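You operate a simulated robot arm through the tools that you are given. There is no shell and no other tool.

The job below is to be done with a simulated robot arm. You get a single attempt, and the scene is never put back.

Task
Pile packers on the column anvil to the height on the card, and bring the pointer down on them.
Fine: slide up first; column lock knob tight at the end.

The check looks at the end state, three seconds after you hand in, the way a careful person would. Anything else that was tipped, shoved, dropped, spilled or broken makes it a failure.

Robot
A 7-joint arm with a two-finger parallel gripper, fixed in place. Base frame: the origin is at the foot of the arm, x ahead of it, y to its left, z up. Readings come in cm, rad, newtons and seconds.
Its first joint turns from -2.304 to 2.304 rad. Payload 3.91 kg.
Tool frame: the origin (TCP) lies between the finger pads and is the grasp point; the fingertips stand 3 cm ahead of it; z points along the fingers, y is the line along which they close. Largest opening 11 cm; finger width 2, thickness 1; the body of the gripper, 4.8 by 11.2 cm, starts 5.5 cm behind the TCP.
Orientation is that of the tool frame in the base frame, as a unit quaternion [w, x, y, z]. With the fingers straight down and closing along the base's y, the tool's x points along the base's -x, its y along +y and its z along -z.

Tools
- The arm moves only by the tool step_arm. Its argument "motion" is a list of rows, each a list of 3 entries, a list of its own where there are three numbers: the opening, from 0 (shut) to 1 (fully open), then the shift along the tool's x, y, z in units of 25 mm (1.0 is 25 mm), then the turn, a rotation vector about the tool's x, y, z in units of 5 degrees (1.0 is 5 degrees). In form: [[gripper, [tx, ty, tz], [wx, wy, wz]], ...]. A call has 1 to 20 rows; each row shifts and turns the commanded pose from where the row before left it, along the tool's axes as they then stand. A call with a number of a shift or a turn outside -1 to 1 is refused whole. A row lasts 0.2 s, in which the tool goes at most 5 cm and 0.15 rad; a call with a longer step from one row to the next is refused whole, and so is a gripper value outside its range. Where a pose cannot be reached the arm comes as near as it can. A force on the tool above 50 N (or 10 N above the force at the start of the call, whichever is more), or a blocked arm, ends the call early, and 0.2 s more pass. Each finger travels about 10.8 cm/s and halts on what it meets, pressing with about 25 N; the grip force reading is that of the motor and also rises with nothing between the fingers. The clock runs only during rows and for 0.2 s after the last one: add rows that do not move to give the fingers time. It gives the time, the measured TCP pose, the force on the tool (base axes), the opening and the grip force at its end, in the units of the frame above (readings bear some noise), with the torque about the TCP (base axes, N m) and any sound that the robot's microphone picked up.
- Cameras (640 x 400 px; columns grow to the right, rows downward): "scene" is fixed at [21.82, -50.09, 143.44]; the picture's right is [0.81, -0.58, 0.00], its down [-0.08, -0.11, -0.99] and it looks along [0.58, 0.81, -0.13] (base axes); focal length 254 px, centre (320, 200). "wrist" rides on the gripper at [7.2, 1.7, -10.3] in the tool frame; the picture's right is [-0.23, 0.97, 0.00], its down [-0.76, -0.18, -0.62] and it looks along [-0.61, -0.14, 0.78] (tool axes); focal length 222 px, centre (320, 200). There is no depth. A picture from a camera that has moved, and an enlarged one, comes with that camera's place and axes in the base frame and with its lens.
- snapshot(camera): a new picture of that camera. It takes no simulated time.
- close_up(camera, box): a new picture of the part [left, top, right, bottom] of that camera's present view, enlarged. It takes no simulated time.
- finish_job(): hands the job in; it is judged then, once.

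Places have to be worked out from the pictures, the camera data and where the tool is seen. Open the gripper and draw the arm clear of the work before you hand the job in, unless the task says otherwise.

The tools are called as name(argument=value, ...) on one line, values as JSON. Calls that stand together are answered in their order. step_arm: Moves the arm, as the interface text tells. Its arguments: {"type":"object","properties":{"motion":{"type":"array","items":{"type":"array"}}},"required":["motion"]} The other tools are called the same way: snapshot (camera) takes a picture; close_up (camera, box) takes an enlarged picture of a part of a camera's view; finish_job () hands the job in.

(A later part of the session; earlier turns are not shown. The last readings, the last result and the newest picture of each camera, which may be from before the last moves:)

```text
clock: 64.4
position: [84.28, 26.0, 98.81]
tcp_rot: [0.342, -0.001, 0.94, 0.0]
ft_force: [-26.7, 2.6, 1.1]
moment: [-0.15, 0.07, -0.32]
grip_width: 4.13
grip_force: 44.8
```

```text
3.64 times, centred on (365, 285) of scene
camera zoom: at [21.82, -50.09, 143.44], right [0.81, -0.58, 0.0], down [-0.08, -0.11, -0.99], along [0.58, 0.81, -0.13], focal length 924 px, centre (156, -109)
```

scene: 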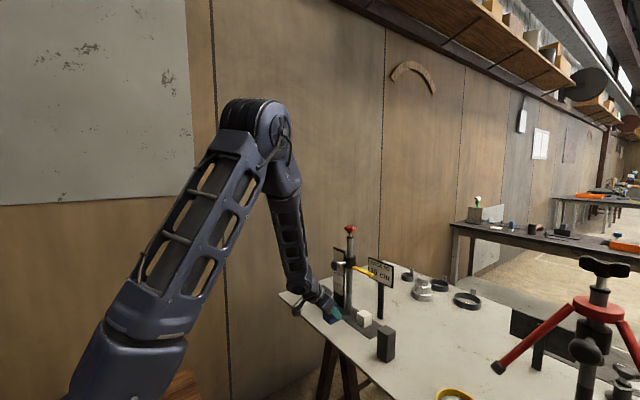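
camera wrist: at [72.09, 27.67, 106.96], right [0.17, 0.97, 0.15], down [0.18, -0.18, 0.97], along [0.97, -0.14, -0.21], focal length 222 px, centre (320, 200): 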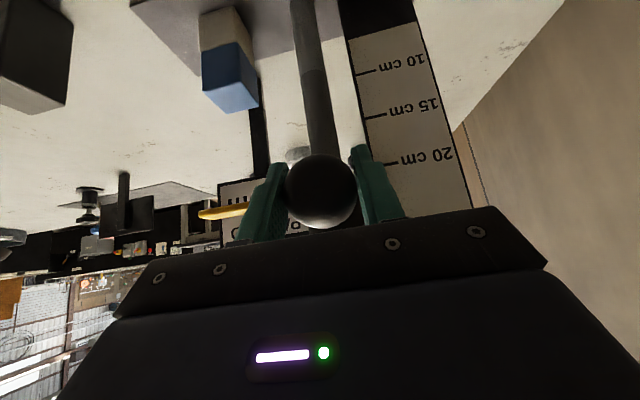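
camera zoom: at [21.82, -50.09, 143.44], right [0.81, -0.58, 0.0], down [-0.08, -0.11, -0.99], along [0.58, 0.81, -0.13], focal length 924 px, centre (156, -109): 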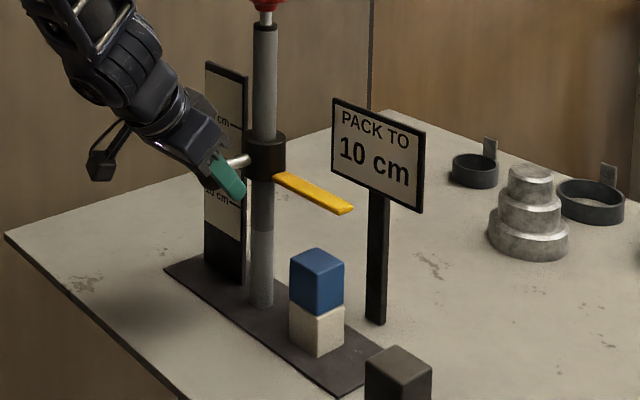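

Side load has built up again in x, so I'll ease 1.5 mm back and continue down 3.5 cm.

step_arm(motion=[[0, [0.046, 0, -0.039], [0, 0, 0]], [0, [0.129, 0, 0.153], [0, 0, 0]], [0, [0.129, 0, 0.153], [0, 0, 0]], [0, [0.129, 0, 0.153], [0, 0, 0]], [0, [0.129, 0, 0.153], [0, 0, 0]], [0, [0.129, 0, 0.153], [0, 0, 0]], [0, [0.129, 0, 0.153], [0, 0, 0]], [0, [0.129, 0, 0.153], [0, 0, 0]]])

close_up(camera="scene", box=[335, 260, 395, 330])

snapshot(camera="wrist")

```text
clock: 66.2
position: [84.3, 25.97, 95.15]
tcp_rot: [0.342, -0.001, 0.94, 0.001]
ft_force: [26.5, 14.9, 0.7]
moment: [-0.08, -0.03, -0.38]
grip_width: 4.15
grip_force: 44.3
```

```text
5.71 times, centred on (365, 295) of scene
camera zoom: at [21.82, -50.09, 143.44], right [0.81, -0.58, 0.0], down [-0.08, -0.11, -0.99], along [0.58, 0.81, -0.13], focal length 1451 px, centre (63, -343)
```

zoom: 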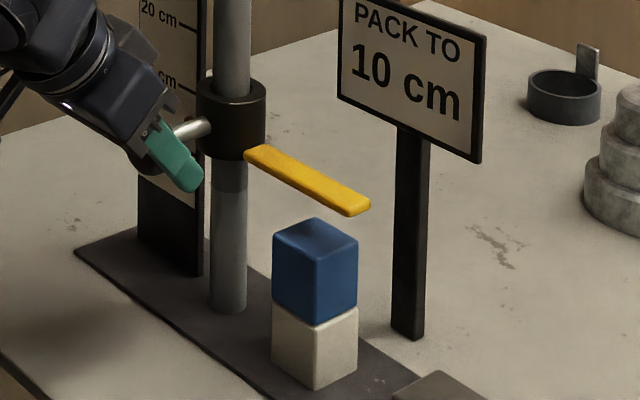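

```text
taken
camera wrist: at [72.13, 27.68, 98.5], right [0.17, 0.97, 0.15], down [0.18, -0.18, 0.97], along [0.97, -0.14, -0.21], focal length 222 px, centre (320, 200)
```

wrist: 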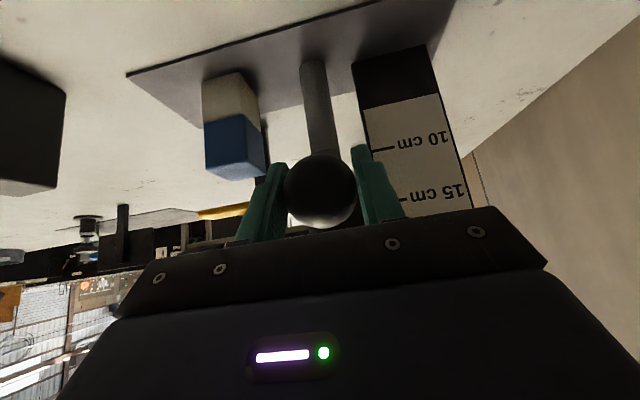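

The pointer is about 3 cm above the pile. I'll relieve the x load slightly and lower another 1.6 cm in 2 mm steps.

step_arm(motion=[[0, [-0.046, -0.02, 0.039], [0, 0, 0]], [0, [0.051, 0, 0.061], [0, 0, 0]], [0, [0.051, 0, 0.061], [0, 0, 0]], [0, [0.051, 0, 0.061], [0, 0, 0]], [0, [0.051, 0, 0.061], [0, 0, 0]], [0, [0.051, 0, 0.061], [0, 0, 0]], [0, [0.051, 0, 0.061], [0, 0, 0]], [0, [0.051, 0, 0.061], [0, 0, 0]], [0, [0.051, 0, 0.061], [0, 0, 0]]])

close_up(camera="scene", box=[335, 260, 395, 330])

```text
clock: 68.2
position: [84.33, 26.02, 93.6]
tcp_rot: [0.343, -0.001, 0.939, 0.001]
ft_force: [-19.8, 7.4, 0.0]
moment: [0.04, -0.05, -0.34]
grip_width: 4.15
grip_force: 44.9
```

```text
5.71 times, centred on (365, 295) of scene
camera zoom: at [21.82, -50.09, 143.44], right [0.81, -0.58, 0.0], down [-0.08, -0.11, -0.99], along [0.58, 0.81, -0.13], focal length 1451 px, centre (63, -343)
```

zoom: 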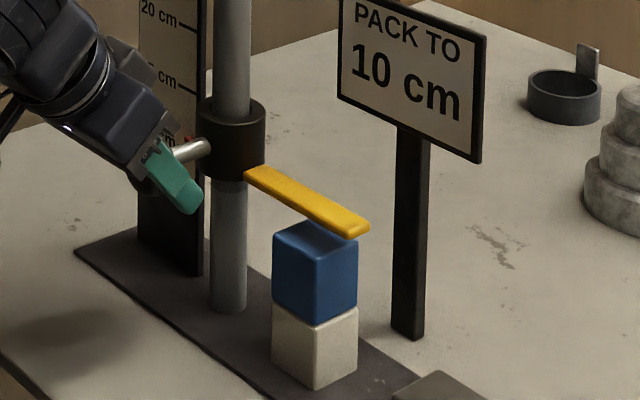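

Getting close. I'll ease x a touch and lower 6 mm more in 1 mm steps.

step_arm(motion=[[0, [0.03, 0, -0.025], [0, 0, 0]], [0, [0.026, 0, 0.031], [0, 0, 0]], [0, [0.026, 0, 0.031], [0, 0, 0]], [0, [0.026, 0, 0.031], [0, 0, 0]], [0, [0.026, 0, 0.031], [0, 0, 0]], [0, [0.026, 0, 0.031], [0, 0, 0]], [0, [0.026, 0, 0.031], [0, 0, 0]]])

close_up(camera="scene", box=[350, 275, 395, 310])

close_up(camera="scene", box=[330, 260, 370, 290])

```text
clock: 69.8
position: [84.29, 26.0, 93.01]
tcp_rot: [0.342, -0.001, 0.94, 0.0]
ft_force: [20.5, 13.5, 1.7]
moment: [-0.02, -0.49, -0.22]
grip_width: 4.14
grip_force: 44.9
```

```text
11.43 times, centred on (372, 292) of scene
camera zoom: at [21.82, -50.09, 143.44], right [0.81, -0.58, 0.0], down [-0.08, -0.11, -0.99], along [0.58, 0.81, -0.13], focal length 2903 px, centre (-280, -857)
```

zoom: 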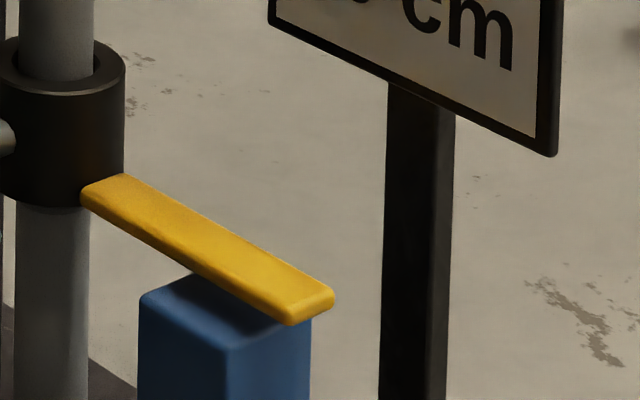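

```text
13.33 times, centred on (350, 275) of scene
camera zoom: at [21.82, -50.09, 143.44], right [0.81, -0.58, 0.0], down [-0.08, -0.11, -0.99], along [0.58, 0.81, -0.13], focal length 3386 px, centre (-80, -800)
```

zoom: 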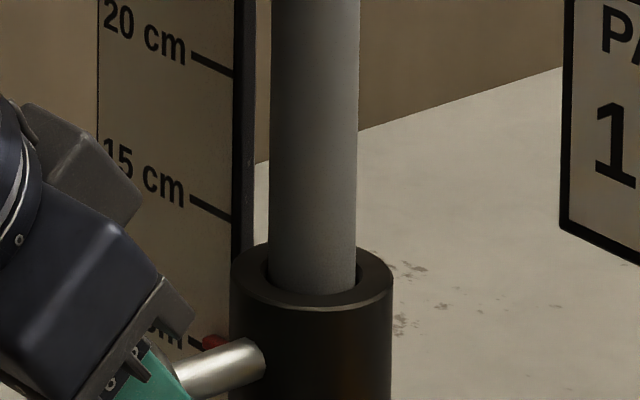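

The indicator is just above the 10 mark. I'll keep lowering 1 mm at a time until the vertical force shows contact.

step_arm(motion=[[0, [-0.03, -0.02, 0.025], [0, 0, 0]], [0, [0.026, 0, 0.031], [0, 0, 0]], [0, [0.026, 0, 0.031], [0, 0, 0]], [0, [0, 0, 0], [0, 0, 0]]])

close_up(camera="scene", box=[350, 275, 395, 310])

close_up(camera="scene", box=[330, 265, 370, 295])

```text
clock: 70.8
position: [84.35, 25.99, 92.83]
tcp_rot: [0.342, 0.0, 0.94, -0.001]
ft_force: [-1.0, 14.0, -0.6]
moment: [0.08, 0.08, -0.45]
grip_width: 4.14
grip_force: 44.9
```

```text
11.43 times, centred on (372, 292) of scene
camera zoom: at [21.82, -50.09, 143.44], right [0.81, -0.58, 0.0], down [-0.08, -0.11, -0.99], along [0.58, 0.81, -0.13], focal length 2903 px, centre (-280, -857)
```

zoom: 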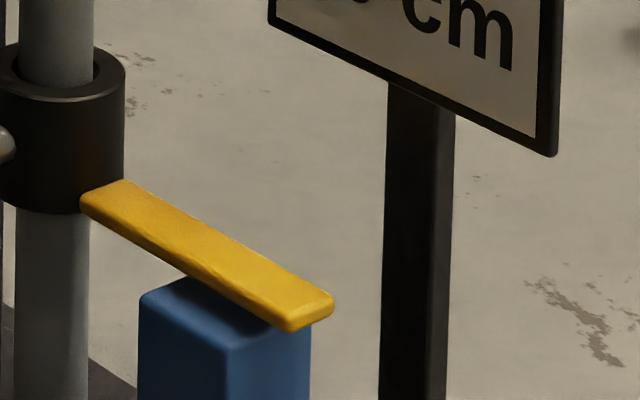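

```text
13.33 times, centred on (350, 280) of scene
camera zoom: at [21.82, -50.09, 143.44], right [0.81, -0.58, 0.0], down [-0.08, -0.11, -0.99], along [0.58, 0.81, -0.13], focal length 3386 px, centre (-80, -867)
```

zoom: 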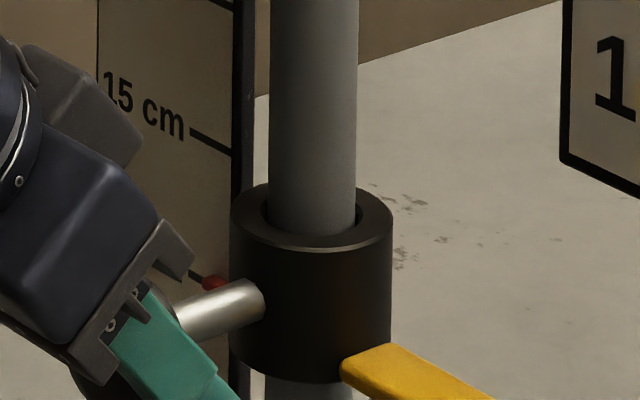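

The pointer is still just clear, with the indicator appearing near the 10 line. I'll continue.

step_arm(motion=[[0, [0.026, -0.02, 0.031], [0, 0, 0]], [0, [0.026, 0, 0.031], [0, 0, 0]], [0, [0, 0, 0], [0, 0, 0]]])

close_up(camera="scene", box=[350, 275, 395, 310])

close_up(camera="scene", box=[330, 265, 370, 295])

```text
clock: 71.6
position: [84.28, 25.98, 92.44]
tcp_rot: [0.342, -0.002, 0.94, 0.0]
ft_force: [-5.1, 26.0, 1.5]
moment: [0.11, -0.07, -0.32]
grip_width: 4.15
grip_force: 44.9
```

```text
11.43 times, centred on (372, 292) of scene
camera zoom: at [21.82, -50.09, 143.44], right [0.81, -0.58, 0.0], down [-0.08, -0.11, -0.99], along [0.58, 0.81, -0.13], focal length 2903 px, centre (-280, -857)
```

zoom: 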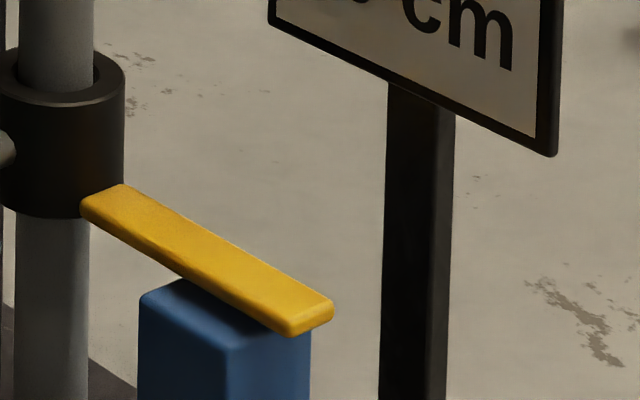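

```text
13.33 times, centred on (350, 280) of scene
camera zoom: at [21.82, -50.09, 143.44], right [0.81, -0.58, 0.0], down [-0.08, -0.11, -0.99], along [0.58, 0.81, -0.13], focal length 3386 px, centre (-80, -867)
```

zoom: 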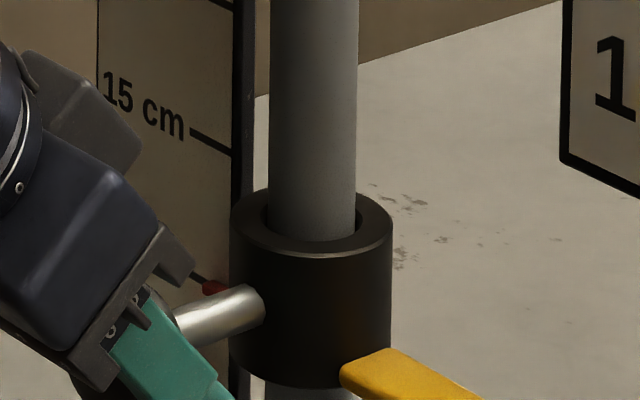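

The y load is from my own nudges; I'll reverse that and continue lowering 2 mm.

step_arm(motion=[[0, [0, 0.06, 0], [0, 0, 0]], [0, [0.026, 0, 0.031], [0, 0, 0]], [0, [0.026, 0, 0.031], [0, 0, 0]], [0, [0, 0, 0], [0, 0, 0]]])

close_up(camera="scene", box=[350, 275, 395, 310])

snapshot(camera="wrist")

```text
clock: 72.6
position: [84.39, 26.01, 92.3]
tcp_rot: [0.342, -0.001, 0.94, 0.0]
ft_force: [-17.3, 9.2, 4.8]
moment: [-0.18, 0.32, 0.33]
grip_width: 4.15
grip_force: 44.8
```

```text
11.43 times, centred on (372, 292) of scene
camera zoom: at [21.82, -50.09, 143.44], right [0.81, -0.58, 0.0], down [-0.08, -0.11, -0.99], along [0.58, 0.81, -0.13], focal length 2903 px, centre (-280, -857)
```

zoom: 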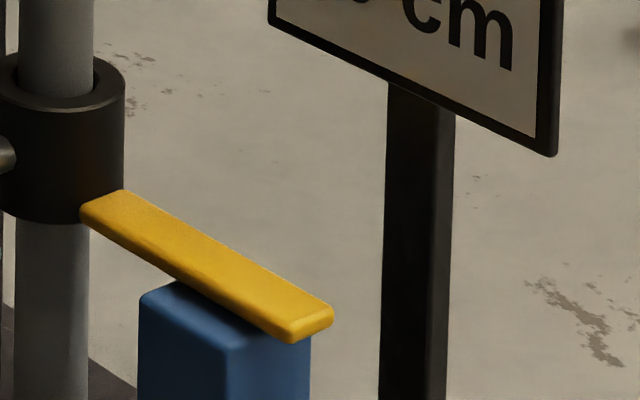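

```text
taken
camera wrist: at [72.13, 27.69, 95.65], right [0.17, 0.97, 0.14], down [0.18, -0.18, 0.97], along [0.97, -0.14, -0.21], focal length 222 px, centre (320, 200)
```

wrist: 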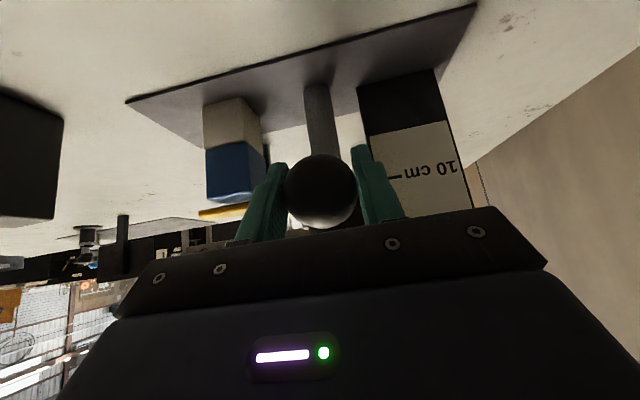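

Vertical force rose to about 5 N, so it may be touching. I'll zoom on the pointer/block gap from the wrist.

close_up(camera="wrist", box=[180, 80, 300, 240])

close_up(camera="wrist", box=[355, 120, 475, 220])

```text
2.50 times, centred on (240, 160) of wrist
camera zoom: at [72.13, 27.69, 95.65], right [0.17, 0.97, 0.14], down [0.18, -0.18, 0.97], along [0.97, -0.14, -0.21], focal length 555 px, centre (520, 300)
```

zoom: 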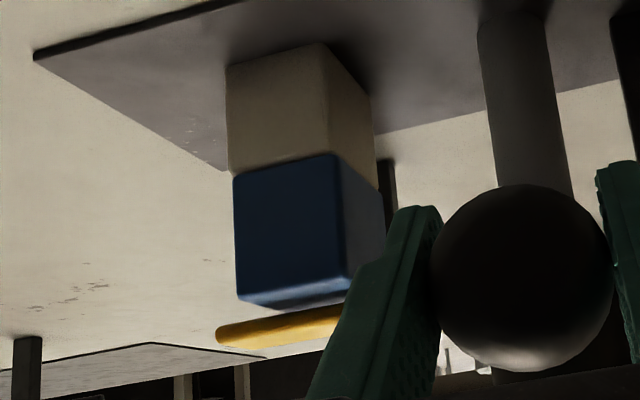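

```text
4.00 times, centred on (415, 170) of wrist
camera zoom: at [72.13, 27.69, 95.65], right [0.17, 0.97, 0.14], down [0.18, -0.18, 0.97], along [0.97, -0.14, -0.21], focal length 888 px, centre (-60, 320)
```

zoom: 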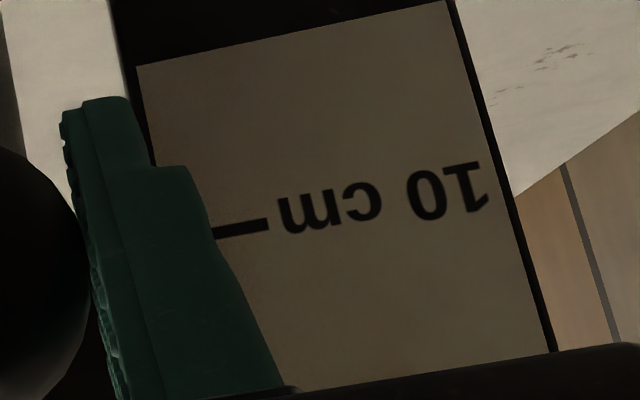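

The wrist view shows the pointer still roughly 0.5–0.8 cm above the pile, so the pile may be lower than expected. I'll continue lowering carefully to find contact.

step_arm(motion=[[0, [0.02, 0.02, -0.017], [0, 0, 0]], [0, [0.026, 0, 0.031], [0, 0, 0]], [0, [0.026, 0, 0.031], [0, 0, 0]], [0, [0, 0, 0], [0, 0, 0]]])

close_up(camera="wrist", box=[180, 80, 300, 240])

close_up(camera="scene", box=[350, 275, 395, 310])

```text
clock: 73.6
position: [84.24, 26.03, 92.27]
tcp_rot: [0.342, 0.0, 0.94, 0.0]
ft_force: [-3.1, 1.9, 22.6]
moment: [-0.07, -0.19, 0.2]
grip_width: 4.14
grip_force: 45.3
```

```text
2.50 times, centred on (240, 160) of wrist
camera zoom: at [72.13, 27.68, 95.59], right [0.17, 0.97, 0.15], down [0.18, -0.18, 0.97], along [0.97, -0.14, -0.21], focal length 555 px, centre (520, 300)
```

zoom: 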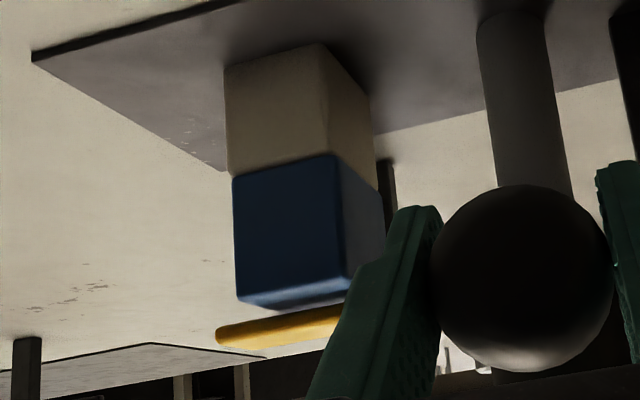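

```text
11.43 times, centred on (372, 292) of scene
camera zoom: at [21.82, -50.09, 143.44], right [0.81, -0.58, 0.0], down [-0.08, -0.11, -0.99], along [0.58, 0.81, -0.13], focal length 2903 px, centre (-280, -857)
```

zoom: 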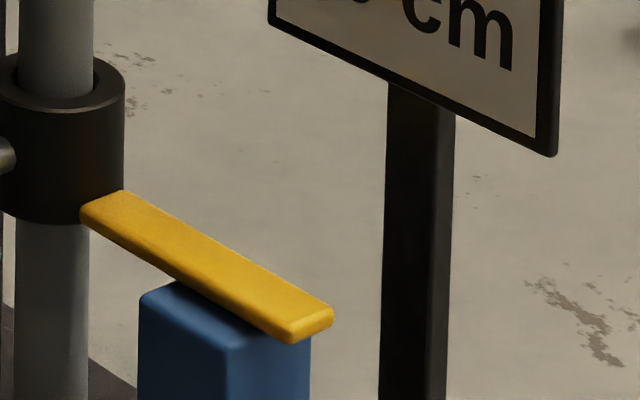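

A firm stop at 22 N vertical with z stuck at 92.3, yet the wrist view suggests a strip between block and pointer. I'll zoom in much closer.

close_up(camera="wrist", box=[210, 180, 270, 230])

close_up(camera="scene", box=[358, 284, 384, 306])

```text
8.00 times, centred on (240, 205) of wrist
camera zoom: at [72.13, 27.68, 95.59], right [0.17, 0.97, 0.15], down [0.18, -0.18, 0.97], along [0.97, -0.14, -0.21], focal length 1777 px, centre (960, 160)
```

zoom: 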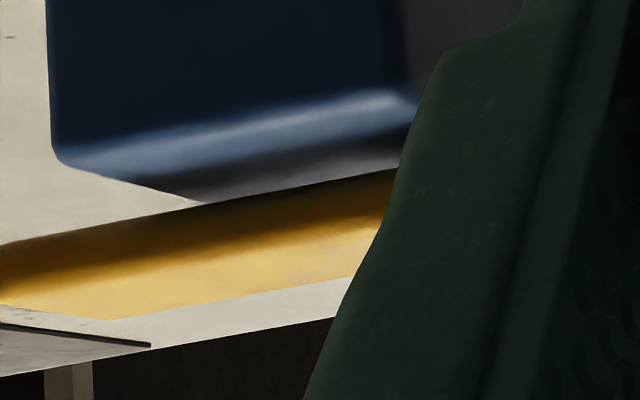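

```text
16.00 times, centred on (371, 295) of scene
camera zoom: at [21.82, -50.09, 143.44], right [0.81, -0.58, 0.0], down [-0.08, -0.11, -0.99], along [0.58, 0.81, -0.13], focal length 4064 px, centre (-496, -1320)
```

zoom: 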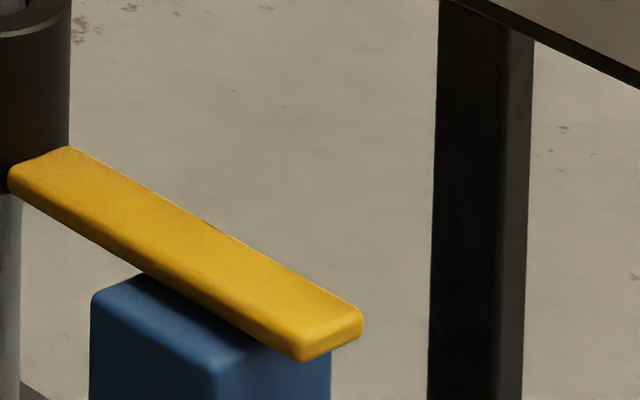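

Now it's clear: the top face runs right up under the bar, so the pointer is seated on the pile at handle z≈92.28. I'll release the handle, back off, and look at the scale reading.

step_arm(motion=[[0, [-0.02, 0, -0.024], [0, 0, 0]], [0.45, [0, 0, 0], [0, 0, 0]], [0.6, [0, 0, 0], [0, 0, 0]], [0.9, [0, 0, 0], [0, 0, 0]], [1, [0, 0, -0.5], [0, 0, 0]], [1, [0, 0, -0.8], [0, 0, 0]], [1, [0, 0, -0.8], [0, 0, 0]], [1, [0, 0, -0.8], [0, 0, 0]], [1, [0, 0, -0.8], [0, 0, 0]], [1, [0, 0, -0.8], [0, 0, 0]], [1, [0, 0, 0], [0, 0, 0]]])

snapshot(camera="wrist")

close_up(camera="scene", box=[335, 260, 375, 290])

close_up(camera="scene", box=[325, 225, 405, 335])

```text
clock: 76.0
position: [76.93, 26.09, 100.74]
tcp_rot: [0.342, -0.001, 0.94, 0.001]
ft_force: [-0.4, -0.2, -0.3]
moment: [-0.01, -0.03, -0.02]
grip_width: 10.99
grip_force: 0.0
```

```text
taken
camera wrist: at [64.71, 27.69, 104.11], right [0.17, 0.97, 0.15], down [0.18, -0.18, 0.97], along [0.97, -0.14, -0.21], focal length 222 px, centre (320, 200)
```

wrist: 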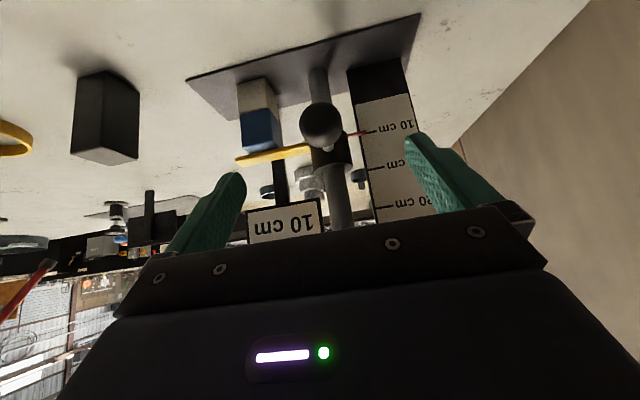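

```text
13.33 times, centred on (355, 275) of scene
camera zoom: at [21.82, -50.09, 143.44], right [0.81, -0.58, 0.0], down [-0.08, -0.11, -0.99], along [0.58, 0.81, -0.13], focal length 3386 px, centre (-147, -800)
```

zoom: 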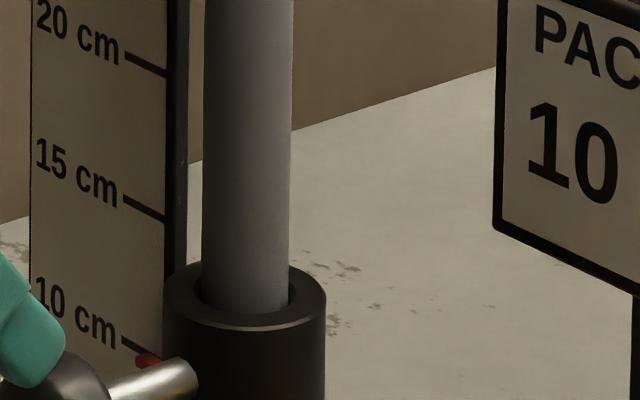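

```text
3.64 times, centred on (365, 280) of scene
camera zoom: at [21.82, -50.09, 143.44], right [0.81, -0.58, 0.0], down [-0.08, -0.11, -0.99], along [0.58, 0.81, -0.13], focal length 924 px, centre (156, -91)
```

zoom: 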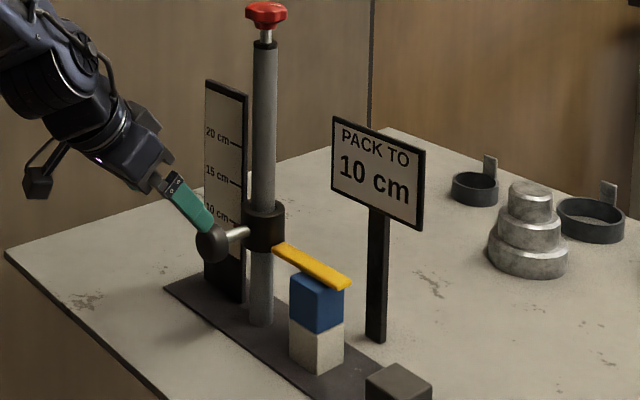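

The indicator seems close to the 10 line. I'll zoom the wrist view for the reading and the stack.

close_up(camera="wrist", box=[330, 90, 430, 180])

close_up(camera="wrist", box=[220, 65, 330, 180])

close_up(camera="scene", box=[335, 275, 359, 293])

```text
4.44 times, centred on (380, 135) of wrist
camera zoom: at [64.71, 27.69, 104.11], right [0.17, 0.97, 0.15], down [0.18, -0.18, 0.97], along [0.97, -0.14, -0.21], focal length 987 px, centre (53, 489)
```

zoom: 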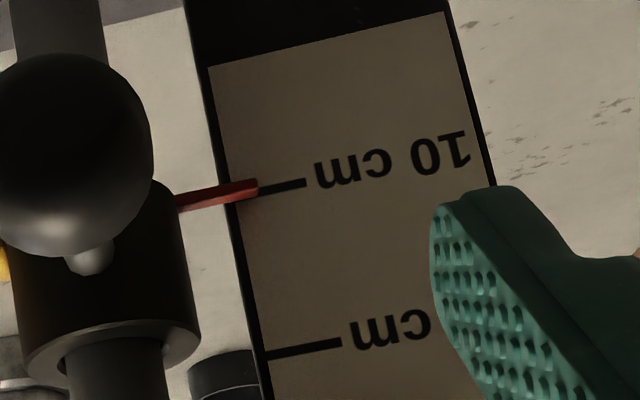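

```text
3.48 times, centred on (275, 122) of wrist
camera zoom: at [64.71, 27.69, 104.11], right [0.17, 0.97, 0.15], down [0.18, -0.18, 0.97], along [0.97, -0.14, -0.21], focal length 773 px, centre (476, 470)
```

zoom: 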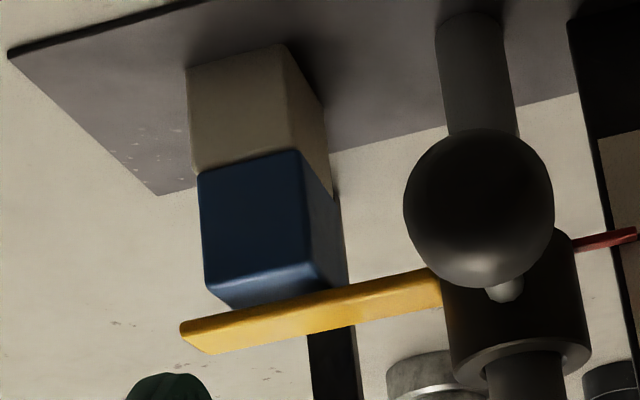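

```text
16.00 times, centred on (347, 284) of scene
camera zoom: at [21.82, -50.09, 143.44], right [0.81, -0.58, 0.0], down [-0.08, -0.11, -0.99], along [0.58, 0.81, -0.13], focal length 4064 px, centre (-112, -1144)
```

zoom: 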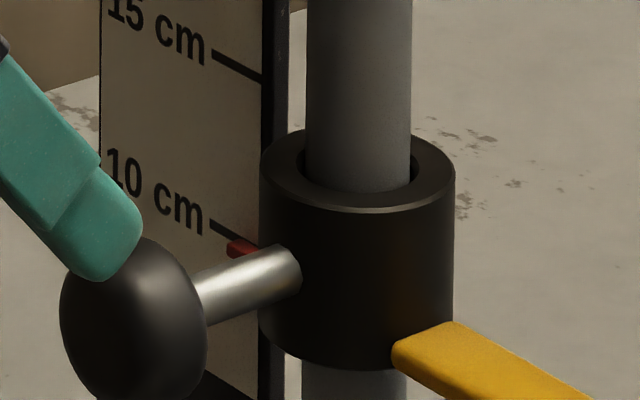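

The red indicator lines up with the 10 line and the pointer rests on the blue packer. Now for the lock knob: I'll raise the tool straight up 25 cm and look at the knob.

step_arm(motion=[[1, [0, 0, -0.5], [0, 0, 0]], [1, [-0.643, 0, -0.766], [0, 0, 0]], [1, [-0.643, 0, -0.766], [0, 0, 0]], [1, [-0.643, 0, -0.766], [0, 0, 0]], [1, [-0.643, 0, -0.766], [0, 0, 0]], [1, [-0.643, 0, -0.766], [0, 0, 0]], [1, [-0.643, 0, -0.766], [0, 0, 0]], [1, [-0.643, 0, -0.766], [0, 0, 0]], [1, [-0.643, 0, -0.766], [0, 0, 0]], [1, [-0.643, 0, -0.766], [0, 0, 0]], [1, [-0.643, 0, -0.766], [0, 0, 0]], [1, [0, 0, 0], [0, 0, 0]]])

snapshot(camera="wrist")

close_up(camera="wrist", box=[280, 100, 400, 210])

```text
clock: 78.6
position: [76.36, 25.92, 126.86]
tcp_rot: [0.342, -0.001, 0.94, 0.0]
ft_force: [-0.6, 0.2, 0.3]
moment: [-0.02, -0.01, 0.02]
grip_width: 11.0
grip_force: 0.0
```

```text
taken
camera wrist: at [64.1, 27.57, 130.15], right [0.17, 0.97, 0.15], down [0.18, -0.18, 0.97], along [0.97, -0.14, -0.21], focal length 222 px, centre (320, 200)
```

wrist: 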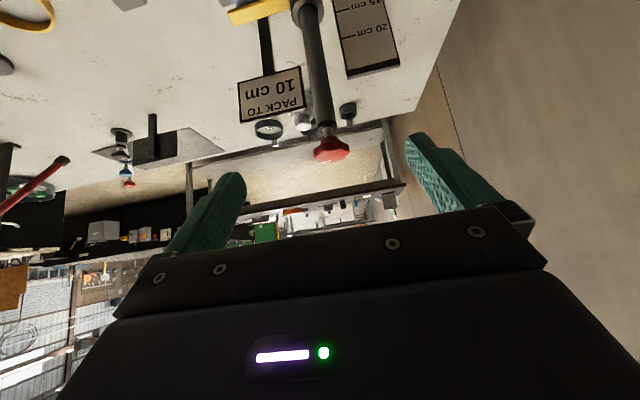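

```text
3.64 times, centred on (340, 155) of wrist
camera zoom: at [64.1, 27.57, 130.15], right [0.17, 0.97, 0.15], down [0.18, -0.18, 0.97], along [0.97, -0.14, -0.21], focal length 808 px, centre (247, 364)
```

zoom: 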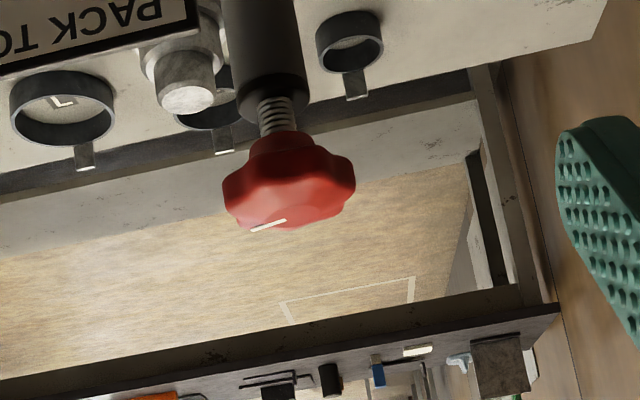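

The knob shows at about (91.2,26.0,118.3) with bare thread below it. I'll rotate the tool back to vertical and move above the knob.

step_arm(motion=[[1, [0, 0, 0], [0, 1, 0]], [1, [0, 0, 0], [0, 1, 0]], [1, [0, 0, 0], [0, 1, 0]], [1, [0, 0, 0], [0, 1, 0]], [1, [0, 0, 0], [0, 1, 0]], [1, [0, 0, 0], [0, 1, 0]], [1, [0, 0, 0], [0, 1, 0]], [1, [0, 0, 0], [0, 1, 0]], [1, [-0.742, 0.004, 0.14], [0, 0, 0]], [1, [-0.742, 0.004, 0.14], [0, 0, 0]], [1, [-0.742, 0.004, 0.14], [0, 0, 0]], [1, [-0.742, 0.004, 0.14], [0, 0, 0]], [1, [-0.742, 0.004, 0.14], [0, 0, 0]], [1, [-0.742, 0.004, 0.14], [0, 0, 0]], [1, [-0.742, 0.004, 0.14], [0, 0, 0]], [1, [-0.742, 0.004, 0.14], [0, 0, 0]], [1, [0, 0, 0], [0, 0, 0]]])

snapshot(camera="wrist")

close_up(camera="wrist", box=[250, 90, 390, 220])

close_up(camera="scene", box=[310, 170, 400, 260])

```text
clock: 82.2
position: [91.23, 26.13, 124.03]
tcp_rot: [0.001, -0.001, 1.0, 0.0]
ft_force: [-0.7, 0.2, 0.2]
moment: [-0.01, -0.03, -0.01]
grip_width: 10.99
grip_force: 0.2
```

```text
taken
camera wrist: at [83.96, 27.82, 134.34], right [0.23, 0.97, 0.0], down [0.76, -0.18, 0.62], along [0.61, -0.14, -0.78], focal length 222 px, centre (320, 200)
```

wrist: 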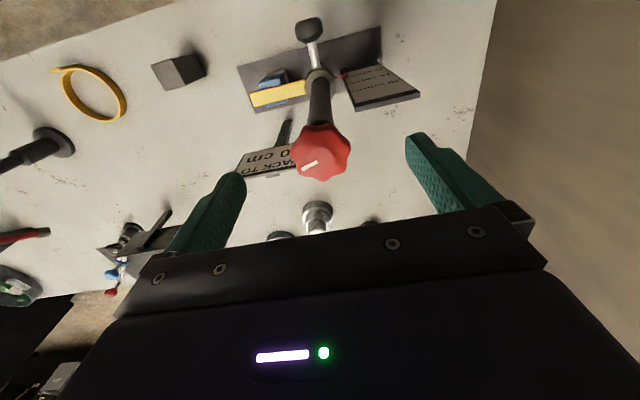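

```text
3.08 times, centred on (320, 155) of wrist
camera zoom: at [83.96, 27.82, 134.34], right [0.23, 0.97, 0.0], down [0.76, -0.18, 0.62], along [0.61, -0.14, -0.78], focal length 684 px, centre (320, 338)
```

zoom: 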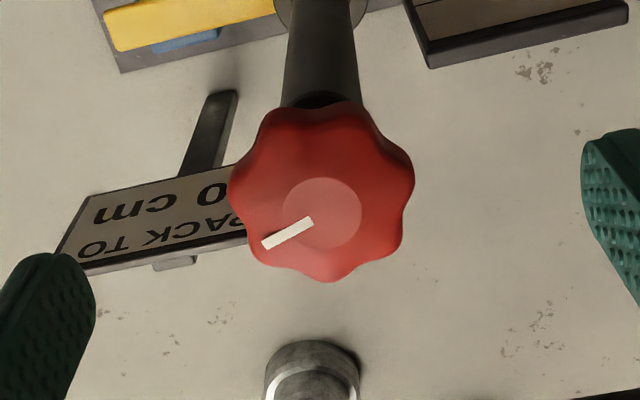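

```text
4.44 times, centred on (355, 215) of scene
camera zoom: at [21.82, -50.09, 143.44], right [0.81, -0.58, 0.0], down [-0.08, -0.11, -0.99], along [0.58, 0.81, -0.13], focal length 1129 px, centre (164, 133)
```

zoom: 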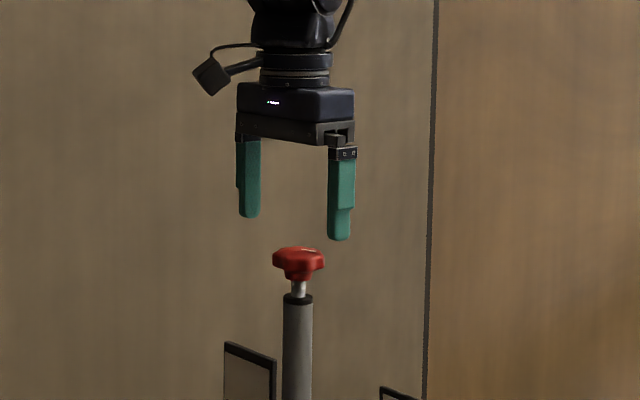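

The knob axis refines to about (91.75,26.1) with a seven-lobed head, and its white mark points toward -y. I'll descend to straddle it and close.

step_arm(motion=[[1, [-0.1, 0, 0.3], [0, 0, 0]], [1, [-0.1, 0, 0.4], [0, 0, 0]], [1, [0, 0, 0.5], [0, 0, 0]], [1, [0, 0, 0.5], [0, 0, 0]], [1, [0, 0, 0.4], [0, 0, 0]], [1, [0, 0, 0.18], [0, 0, 0]], [1, [0, 0, 0], [0, 0, 0]]])

close_up(camera="wrist", box=[240, 110, 400, 230])

close_up(camera="scene", box=[325, 200, 375, 250])

```text
clock: 83.8
position: [91.67, 26.2, 118.26]
tcp_rot: [0.0, -0.001, 1.0, 0.0]
ft_force: [-0.3, -0.7, 0.4]
moment: [-0.01, 0.02, 0.02]
grip_width: 10.97
grip_force: 0.0
```

```text
3.33 times, centred on (320, 170) of wrist
camera zoom: at [84.46, 27.85, 128.67], right [0.23, 0.97, 0.0], down [0.76, -0.18, 0.62], along [0.61, -0.14, -0.78], focal length 740 px, centre (320, 300)
```

zoom: 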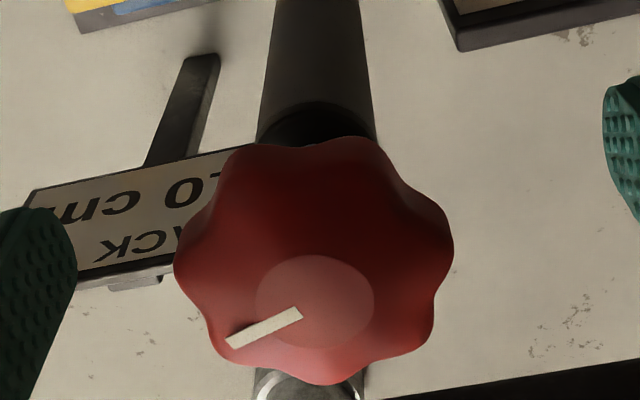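

```text
8.00 times, centred on (350, 225) of scene
camera zoom: at [21.82, -50.09, 143.44], right [0.81, -0.58, 0.0], down [-0.08, -0.11, -0.99], along [0.58, 0.81, -0.13], focal length 2032 px, centre (80, 0)
```

zoom: 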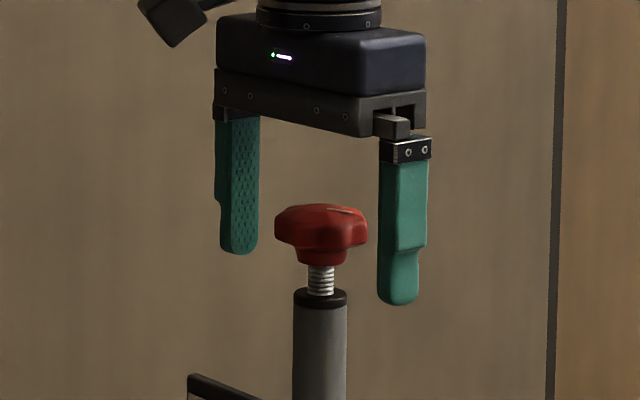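

Centred well (knob axis about (91.76,26.09)). Closing on the knob.

step_arm(motion=[[0.8, [-0.03, -0.03, 0], [0, 0, 0]], [0.6, [0, 0, 0], [0, 0, 0]], [0.5, [0, 0, 0], [0, 0, 0]], [0.3, [0, 0, 0], [0, 0, 0]], [0, [0, 0, 0], [0, 0, 0]], [0, [0, 0, 0], [0, 0, 0]], [0, [0, 0, 0], [0, 0, 0]]])

close_up(camera="wrist", box=[240, 110, 400, 230])

```text
clock: 85.4
position: [91.8, 25.99, 118.35]
tcp_rot: [0.0, 0.0, 1.0, 0.0]
ft_force: [-3.0, -6.4, -1.2]
moment: [-0.28, 0.0, -0.03]
grip_width: 4.76
grip_force: 44.8
```

```text
3.33 times, centred on (320, 170) of wrist
camera zoom: at [84.57, 27.69, 128.66], right [0.23, 0.97, 0.0], down [0.76, -0.18, 0.62], along [0.61, -0.14, -0.78], focal length 740 px, centre (320, 300)
```

zoom: 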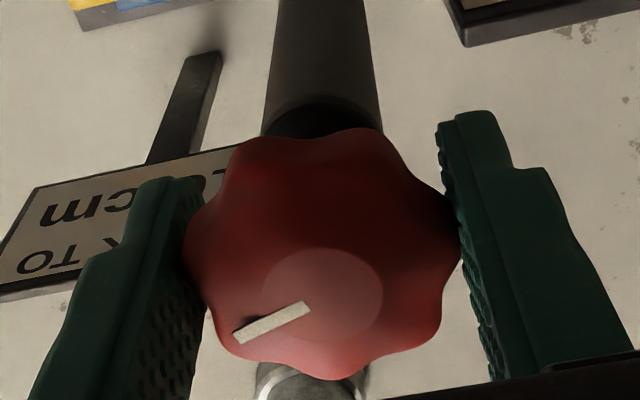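

Gripped at 4.76 cm. I'll turn clockwise (seen from above, +z of the tool) by 20° and watch the torque.

step_arm(motion=[[0, [0, 0, 0], [0, 0, 0.7]], [0, [0, 0, 0], [0, 0, 0.7]], [0, [0, 0, 0], [0, 0, 0.7]], [0, [0, 0, 0], [0, 0, 0.7]], [0, [0, 0, 0], [0, 0, 0.7]], [0, [0, 0, 0], [0, 0, 0.5]]])

close_up(camera="scene", box=[330, 205, 370, 250])

close_up(camera="wrist", box=[240, 110, 400, 230])

```text
clock: 86.8
position: [91.72, 26.0, 118.28]
tcp_rot: [0.001, 0.174, 0.985, 0.0]
ft_force: [12.4, -1.3, 9.0]
moment: [0.18, 0.16, 0.01]
grip_width: 4.77
grip_force: 44.8
```

```text
8.89 times, centred on (350, 228) of scene
camera zoom: at [21.82, -50.09, 143.44], right [0.81, -0.58, 0.0], down [-0.08, -0.11, -0.99], along [0.58, 0.81, -0.13], focal length 2258 px, centre (53, -44)
```

zoom: 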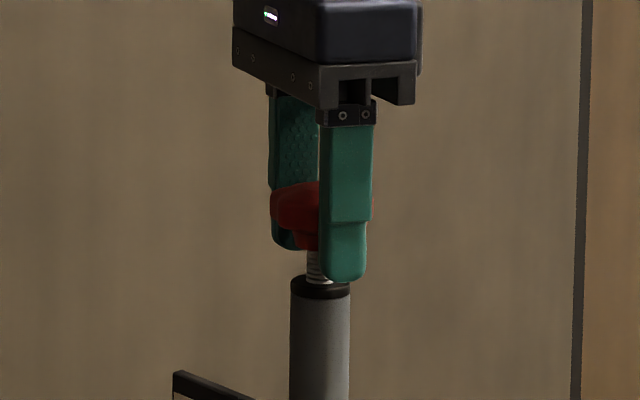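

```text
3.33 times, centred on (320, 170) of wrist
camera zoom: at [85.58, 30.13, 128.65], right [0.55, 0.84, 0.0], down [0.65, -0.43, 0.62], along [0.52, -0.34, -0.78], focal length 740 px, centre (320, 300)
```

zoom: 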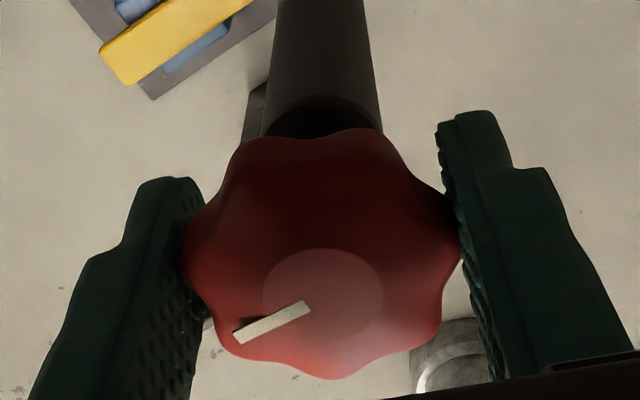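

The knob turns with the gripper and torque is still near zero, so it's not tight yet. I'll keep going 50° more.

step_arm(motion=[[0, [0, 0, 0], [0, 0, 1]], [0, [0, 0, 0], [0, 0, 1]], [0, [0, 0, 0], [0, 0, 1]], [0, [0, 0, 0], [0, 0, 1]], [0, [0, 0, 0], [0, 0, 1]], [0, [0, 0, 0], [0, 0, 1]], [0, [0, 0, 0], [0, 0, 1]], [0, [0, 0, 0], [0, 0, 1]], [0, [0, 0, 0], [0, 0, 1]], [0, [0, 0, 0], [0, 0, 1]]])

close_up(camera="scene", box=[330, 205, 370, 250])

snapshot(camera="wrist")

```text
clock: 88.8
position: [91.98, 26.26, 118.29]
tcp_rot: [0.001, 0.523, 0.853, 0.001]
ft_force: [13.8, 6.2, -4.3]
moment: [0.14, -0.23, 0.06]
grip_width: 4.75
grip_force: 44.9
stopped in row 9: the force on the tool passed its limit at 52 N (the readings are from after the stop); the commanded pose is now the measured one
```

```text
8.89 times, centred on (350, 228) of scene
camera zoom: at [21.82, -50.09, 143.44], right [0.81, -0.58, 0.0], down [-0.08, -0.11, -0.99], along [0.58, 0.81, -0.13], focal length 2258 px, centre (53, -44)
```

zoom: 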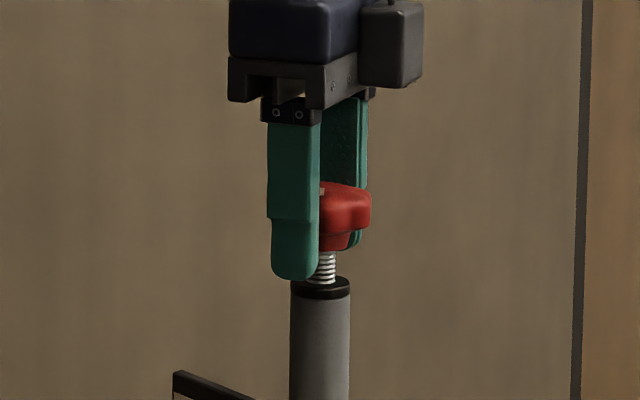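

```text
taken
camera wrist: at [90.1, 33.38, 128.65], right [0.97, 0.24, 0.0], down [0.19, -0.76, 0.62], along [0.15, -0.6, -0.78], focal length 222 px, centre (320, 200)
```

wrist: 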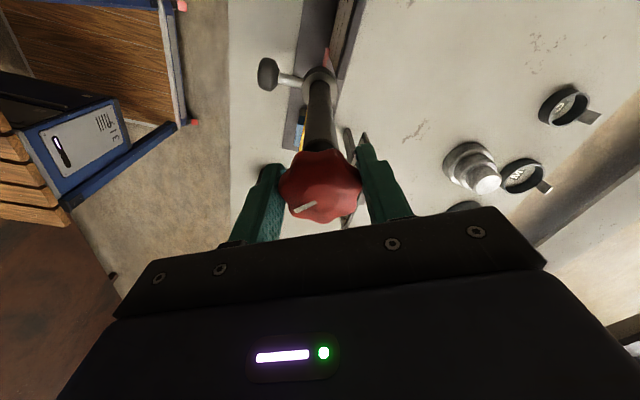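

The call stopped from side load because my axis is slightly off, while the knob turned about 63° with no tightening torque yet. I'll shift along the residual force and continue in shorter bursts.

step_arm(motion=[[0, [0, 0.036, 0], [0, 0, 0]], [0, [0, 0, 0], [0, 0, 0]], [0, [0, 0, 0], [0, 0, 0.8]], [0, [0, 0, 0], [0, 0, 0.8]], [0, [0, 0, 0], [0, 0, 0.8]], [0, [0, 0, 0], [0, 0, 0]]])

```text
clock: 90.2
position: [91.93, 26.21, 118.26]
tcp_rot: [0.001, 0.608, 0.794, 0.001]
ft_force: [-6.1, -1.3, -7.5]
moment: [-1.33, 0.11, -0.04]
grip_width: 4.77
grip_force: 45.5
```

Forces are small now; the knob axis fits (91.93,26.04), offset 0.2 cm from TCP. I'll continue 50° with a small compensating y-shift per row.

step_arm(motion=[[0, [0, 0.007, 0.01], [0, 0, 1]], [0, [0, 0.007, 0.01], [0, 0, 1]], [0, [0, 0.007, 0], [0, 0, 1]], [0, [0, 0.007, 0], [0, 0, 1]], [0, [0, 0.007, 0], [0, 0, 1]], [0, [0, 0.007, 0], [0, 0, 1]], [0, [0, 0.007, 0], [0, 0, 1]], [0, [0, 0.007, 0], [0, 0, 1]], [0, [0, 0, 0], [0, 0, 0]]])

close_up(camera="scene", box=[330, 205, 370, 250])

snapshot(camera="wrist")

```text
clock: 92.2
position: [92.12, 26.18, 118.29]
tcp_rot: [-0.001, 0.843, 0.537, 0.0]
ft_force: [-7.5, -1.7, -16.9]
moment: [0.54, 0.04, -0.03]
grip_width: 4.75
grip_force: 45.0
```

```text
8.89 times, centred on (350, 228) of scene
camera zoom: at [21.82, -50.09, 143.44], right [0.81, -0.58, 0.0], down [-0.08, -0.11, -0.99], along [0.58, 0.81, -0.13], focal length 2258 px, centre (53, -44)
```

zoom: 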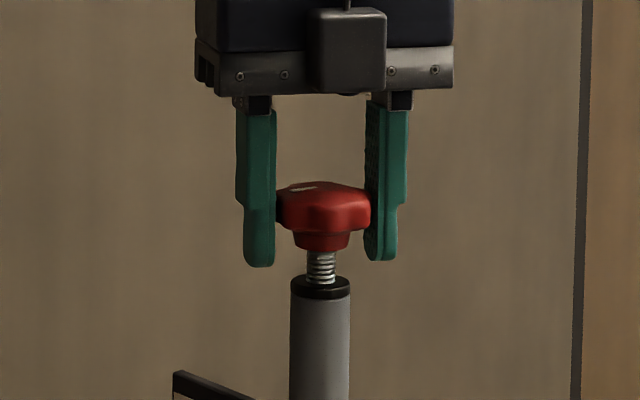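

```text
taken
camera wrist: at [96.67, 32.01, 128.67], right [0.79, -0.62, 0.0], down [-0.48, -0.61, 0.62], along [-0.38, -0.49, -0.78], focal length 222 px, centre (320, 200)
```

wrist: 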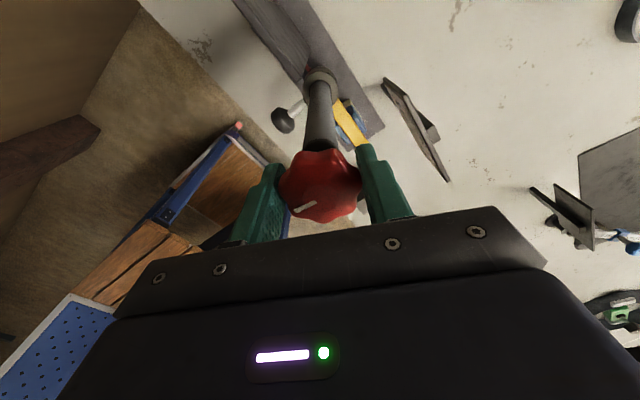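

The knob is descending as it turns (pulling the tool down 17 N), so clockwise is tightening. I'll follow it down 1 mm and continue 60°.

step_arm(motion=[[0, [0, 0.007, 0.04], [0, 0, 0.5]], [0, [0, 0.007, 0.003], [0, 0, 1]], [0, [0, 0.007, 0.003], [0, 0, 1]], [0, [0, 0.007, 0.003], [0, 0, 1]], [0, [0, 0.007, 0.003], [0, 0, 1]], [0, [0, 0.007, 0.003], [0, 0, 1]], [0, [0, 0.007, 0.003], [0, 0, 1]], [0, [0, 0.007, 0.003], [0, 0, 1]], [0, [0, 0.007, 0.003], [0, 0, 1]], [0, [0, 0.007, 0.003], [0, 0, 1]], [0, [0, 0, 0], [0, 0, 0]]])

close_up(camera="scene", box=[330, 205, 370, 250])

```text
clock: 94.6
position: [92.05, 26.01, 118.26]
tcp_rot: [0.0, 0.989, 0.151, 0.002]
ft_force: [5.2, 8.4, 25.7]
moment: [0.1, 0.04, -0.09]
grip_width: 4.75
grip_force: 44.8
```

```text
8.89 times, centred on (350, 228) of scene
camera zoom: at [21.82, -50.09, 143.44], right [0.81, -0.58, 0.0], down [-0.08, -0.11, -0.99], along [0.58, 0.81, -0.13], focal length 2258 px, centre (53, -44)
```

zoom: 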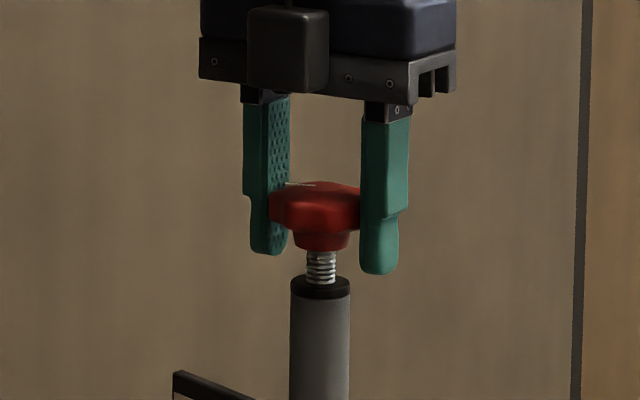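

No descent after all: the vertical load just follows my command, so the knob is on a plain pivot. I'll undo the 1 mm and continue clockwise another 50°.

step_arm(motion=[[0, [0, 0, -0.04], [0, 0, 0]], [0, [0, 0.007, 0], [0, 0, 1]], [0, [0, 0.007, 0], [0, 0, 1]], [0, [0, 0.007, 0], [0, 0, 1]], [0, [0, 0.007, 0], [0, 0, 1]], [0, [0, 0.007, 0], [0, 0, 1]], [0, [0, 0.007, 0], [0, 0, 1]], [0, [0, 0.007, 0], [0, 0, 1]], [0, [0, 0.007, 0], [0, 0, 1]], [0, [0, 0, 0], [0, 0, 0]]])

snapshot(camera="wrist")

close_up(camera="scene", box=[330, 205, 370, 250])

```text
clock: 96.1
position: [91.89, 26.0, 119.44]
tcp_rot: [-0.01, 0.998, -0.061, 0.006]
ft_force: [-16.0, 5.0, -8.3]
moment: [-0.53, 1.38, 0.0]
grip_width: 4.75
grip_force: 45.0
out of reach, approached as far as the arm can: row 7
stopped in row 7: the force on the tool passed its limit at 106 N (the readings are from after the stop); the commanded pose is now the measured one
```

```text
taken
camera wrist: at [98.76, 23.25, 129.74], right [-0.34, -0.94, -0.02], down [-0.74, 0.26, 0.62], along [-0.58, 0.23, -0.78], focal length 222 px, centre (320, 200)
```

wrist: 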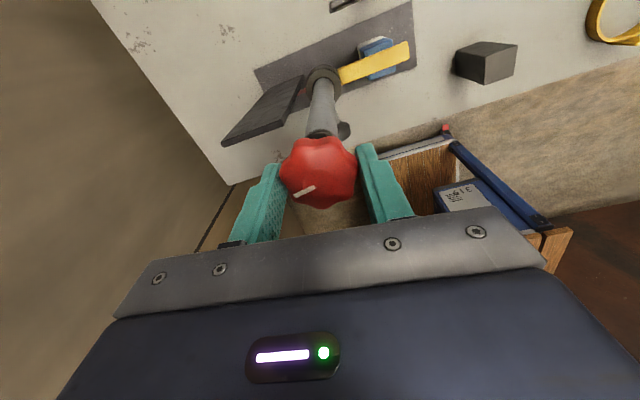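

```text
8.89 times, centred on (350, 228) of scene
camera zoom: at [21.82, -50.09, 143.44], right [0.81, -0.58, 0.0], down [-0.08, -0.11, -0.99], along [0.58, 0.81, -0.13], focal length 2258 px, centre (53, -44)
```

zoom: 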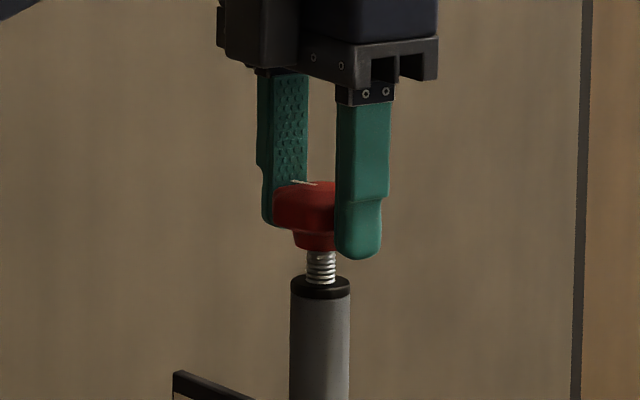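

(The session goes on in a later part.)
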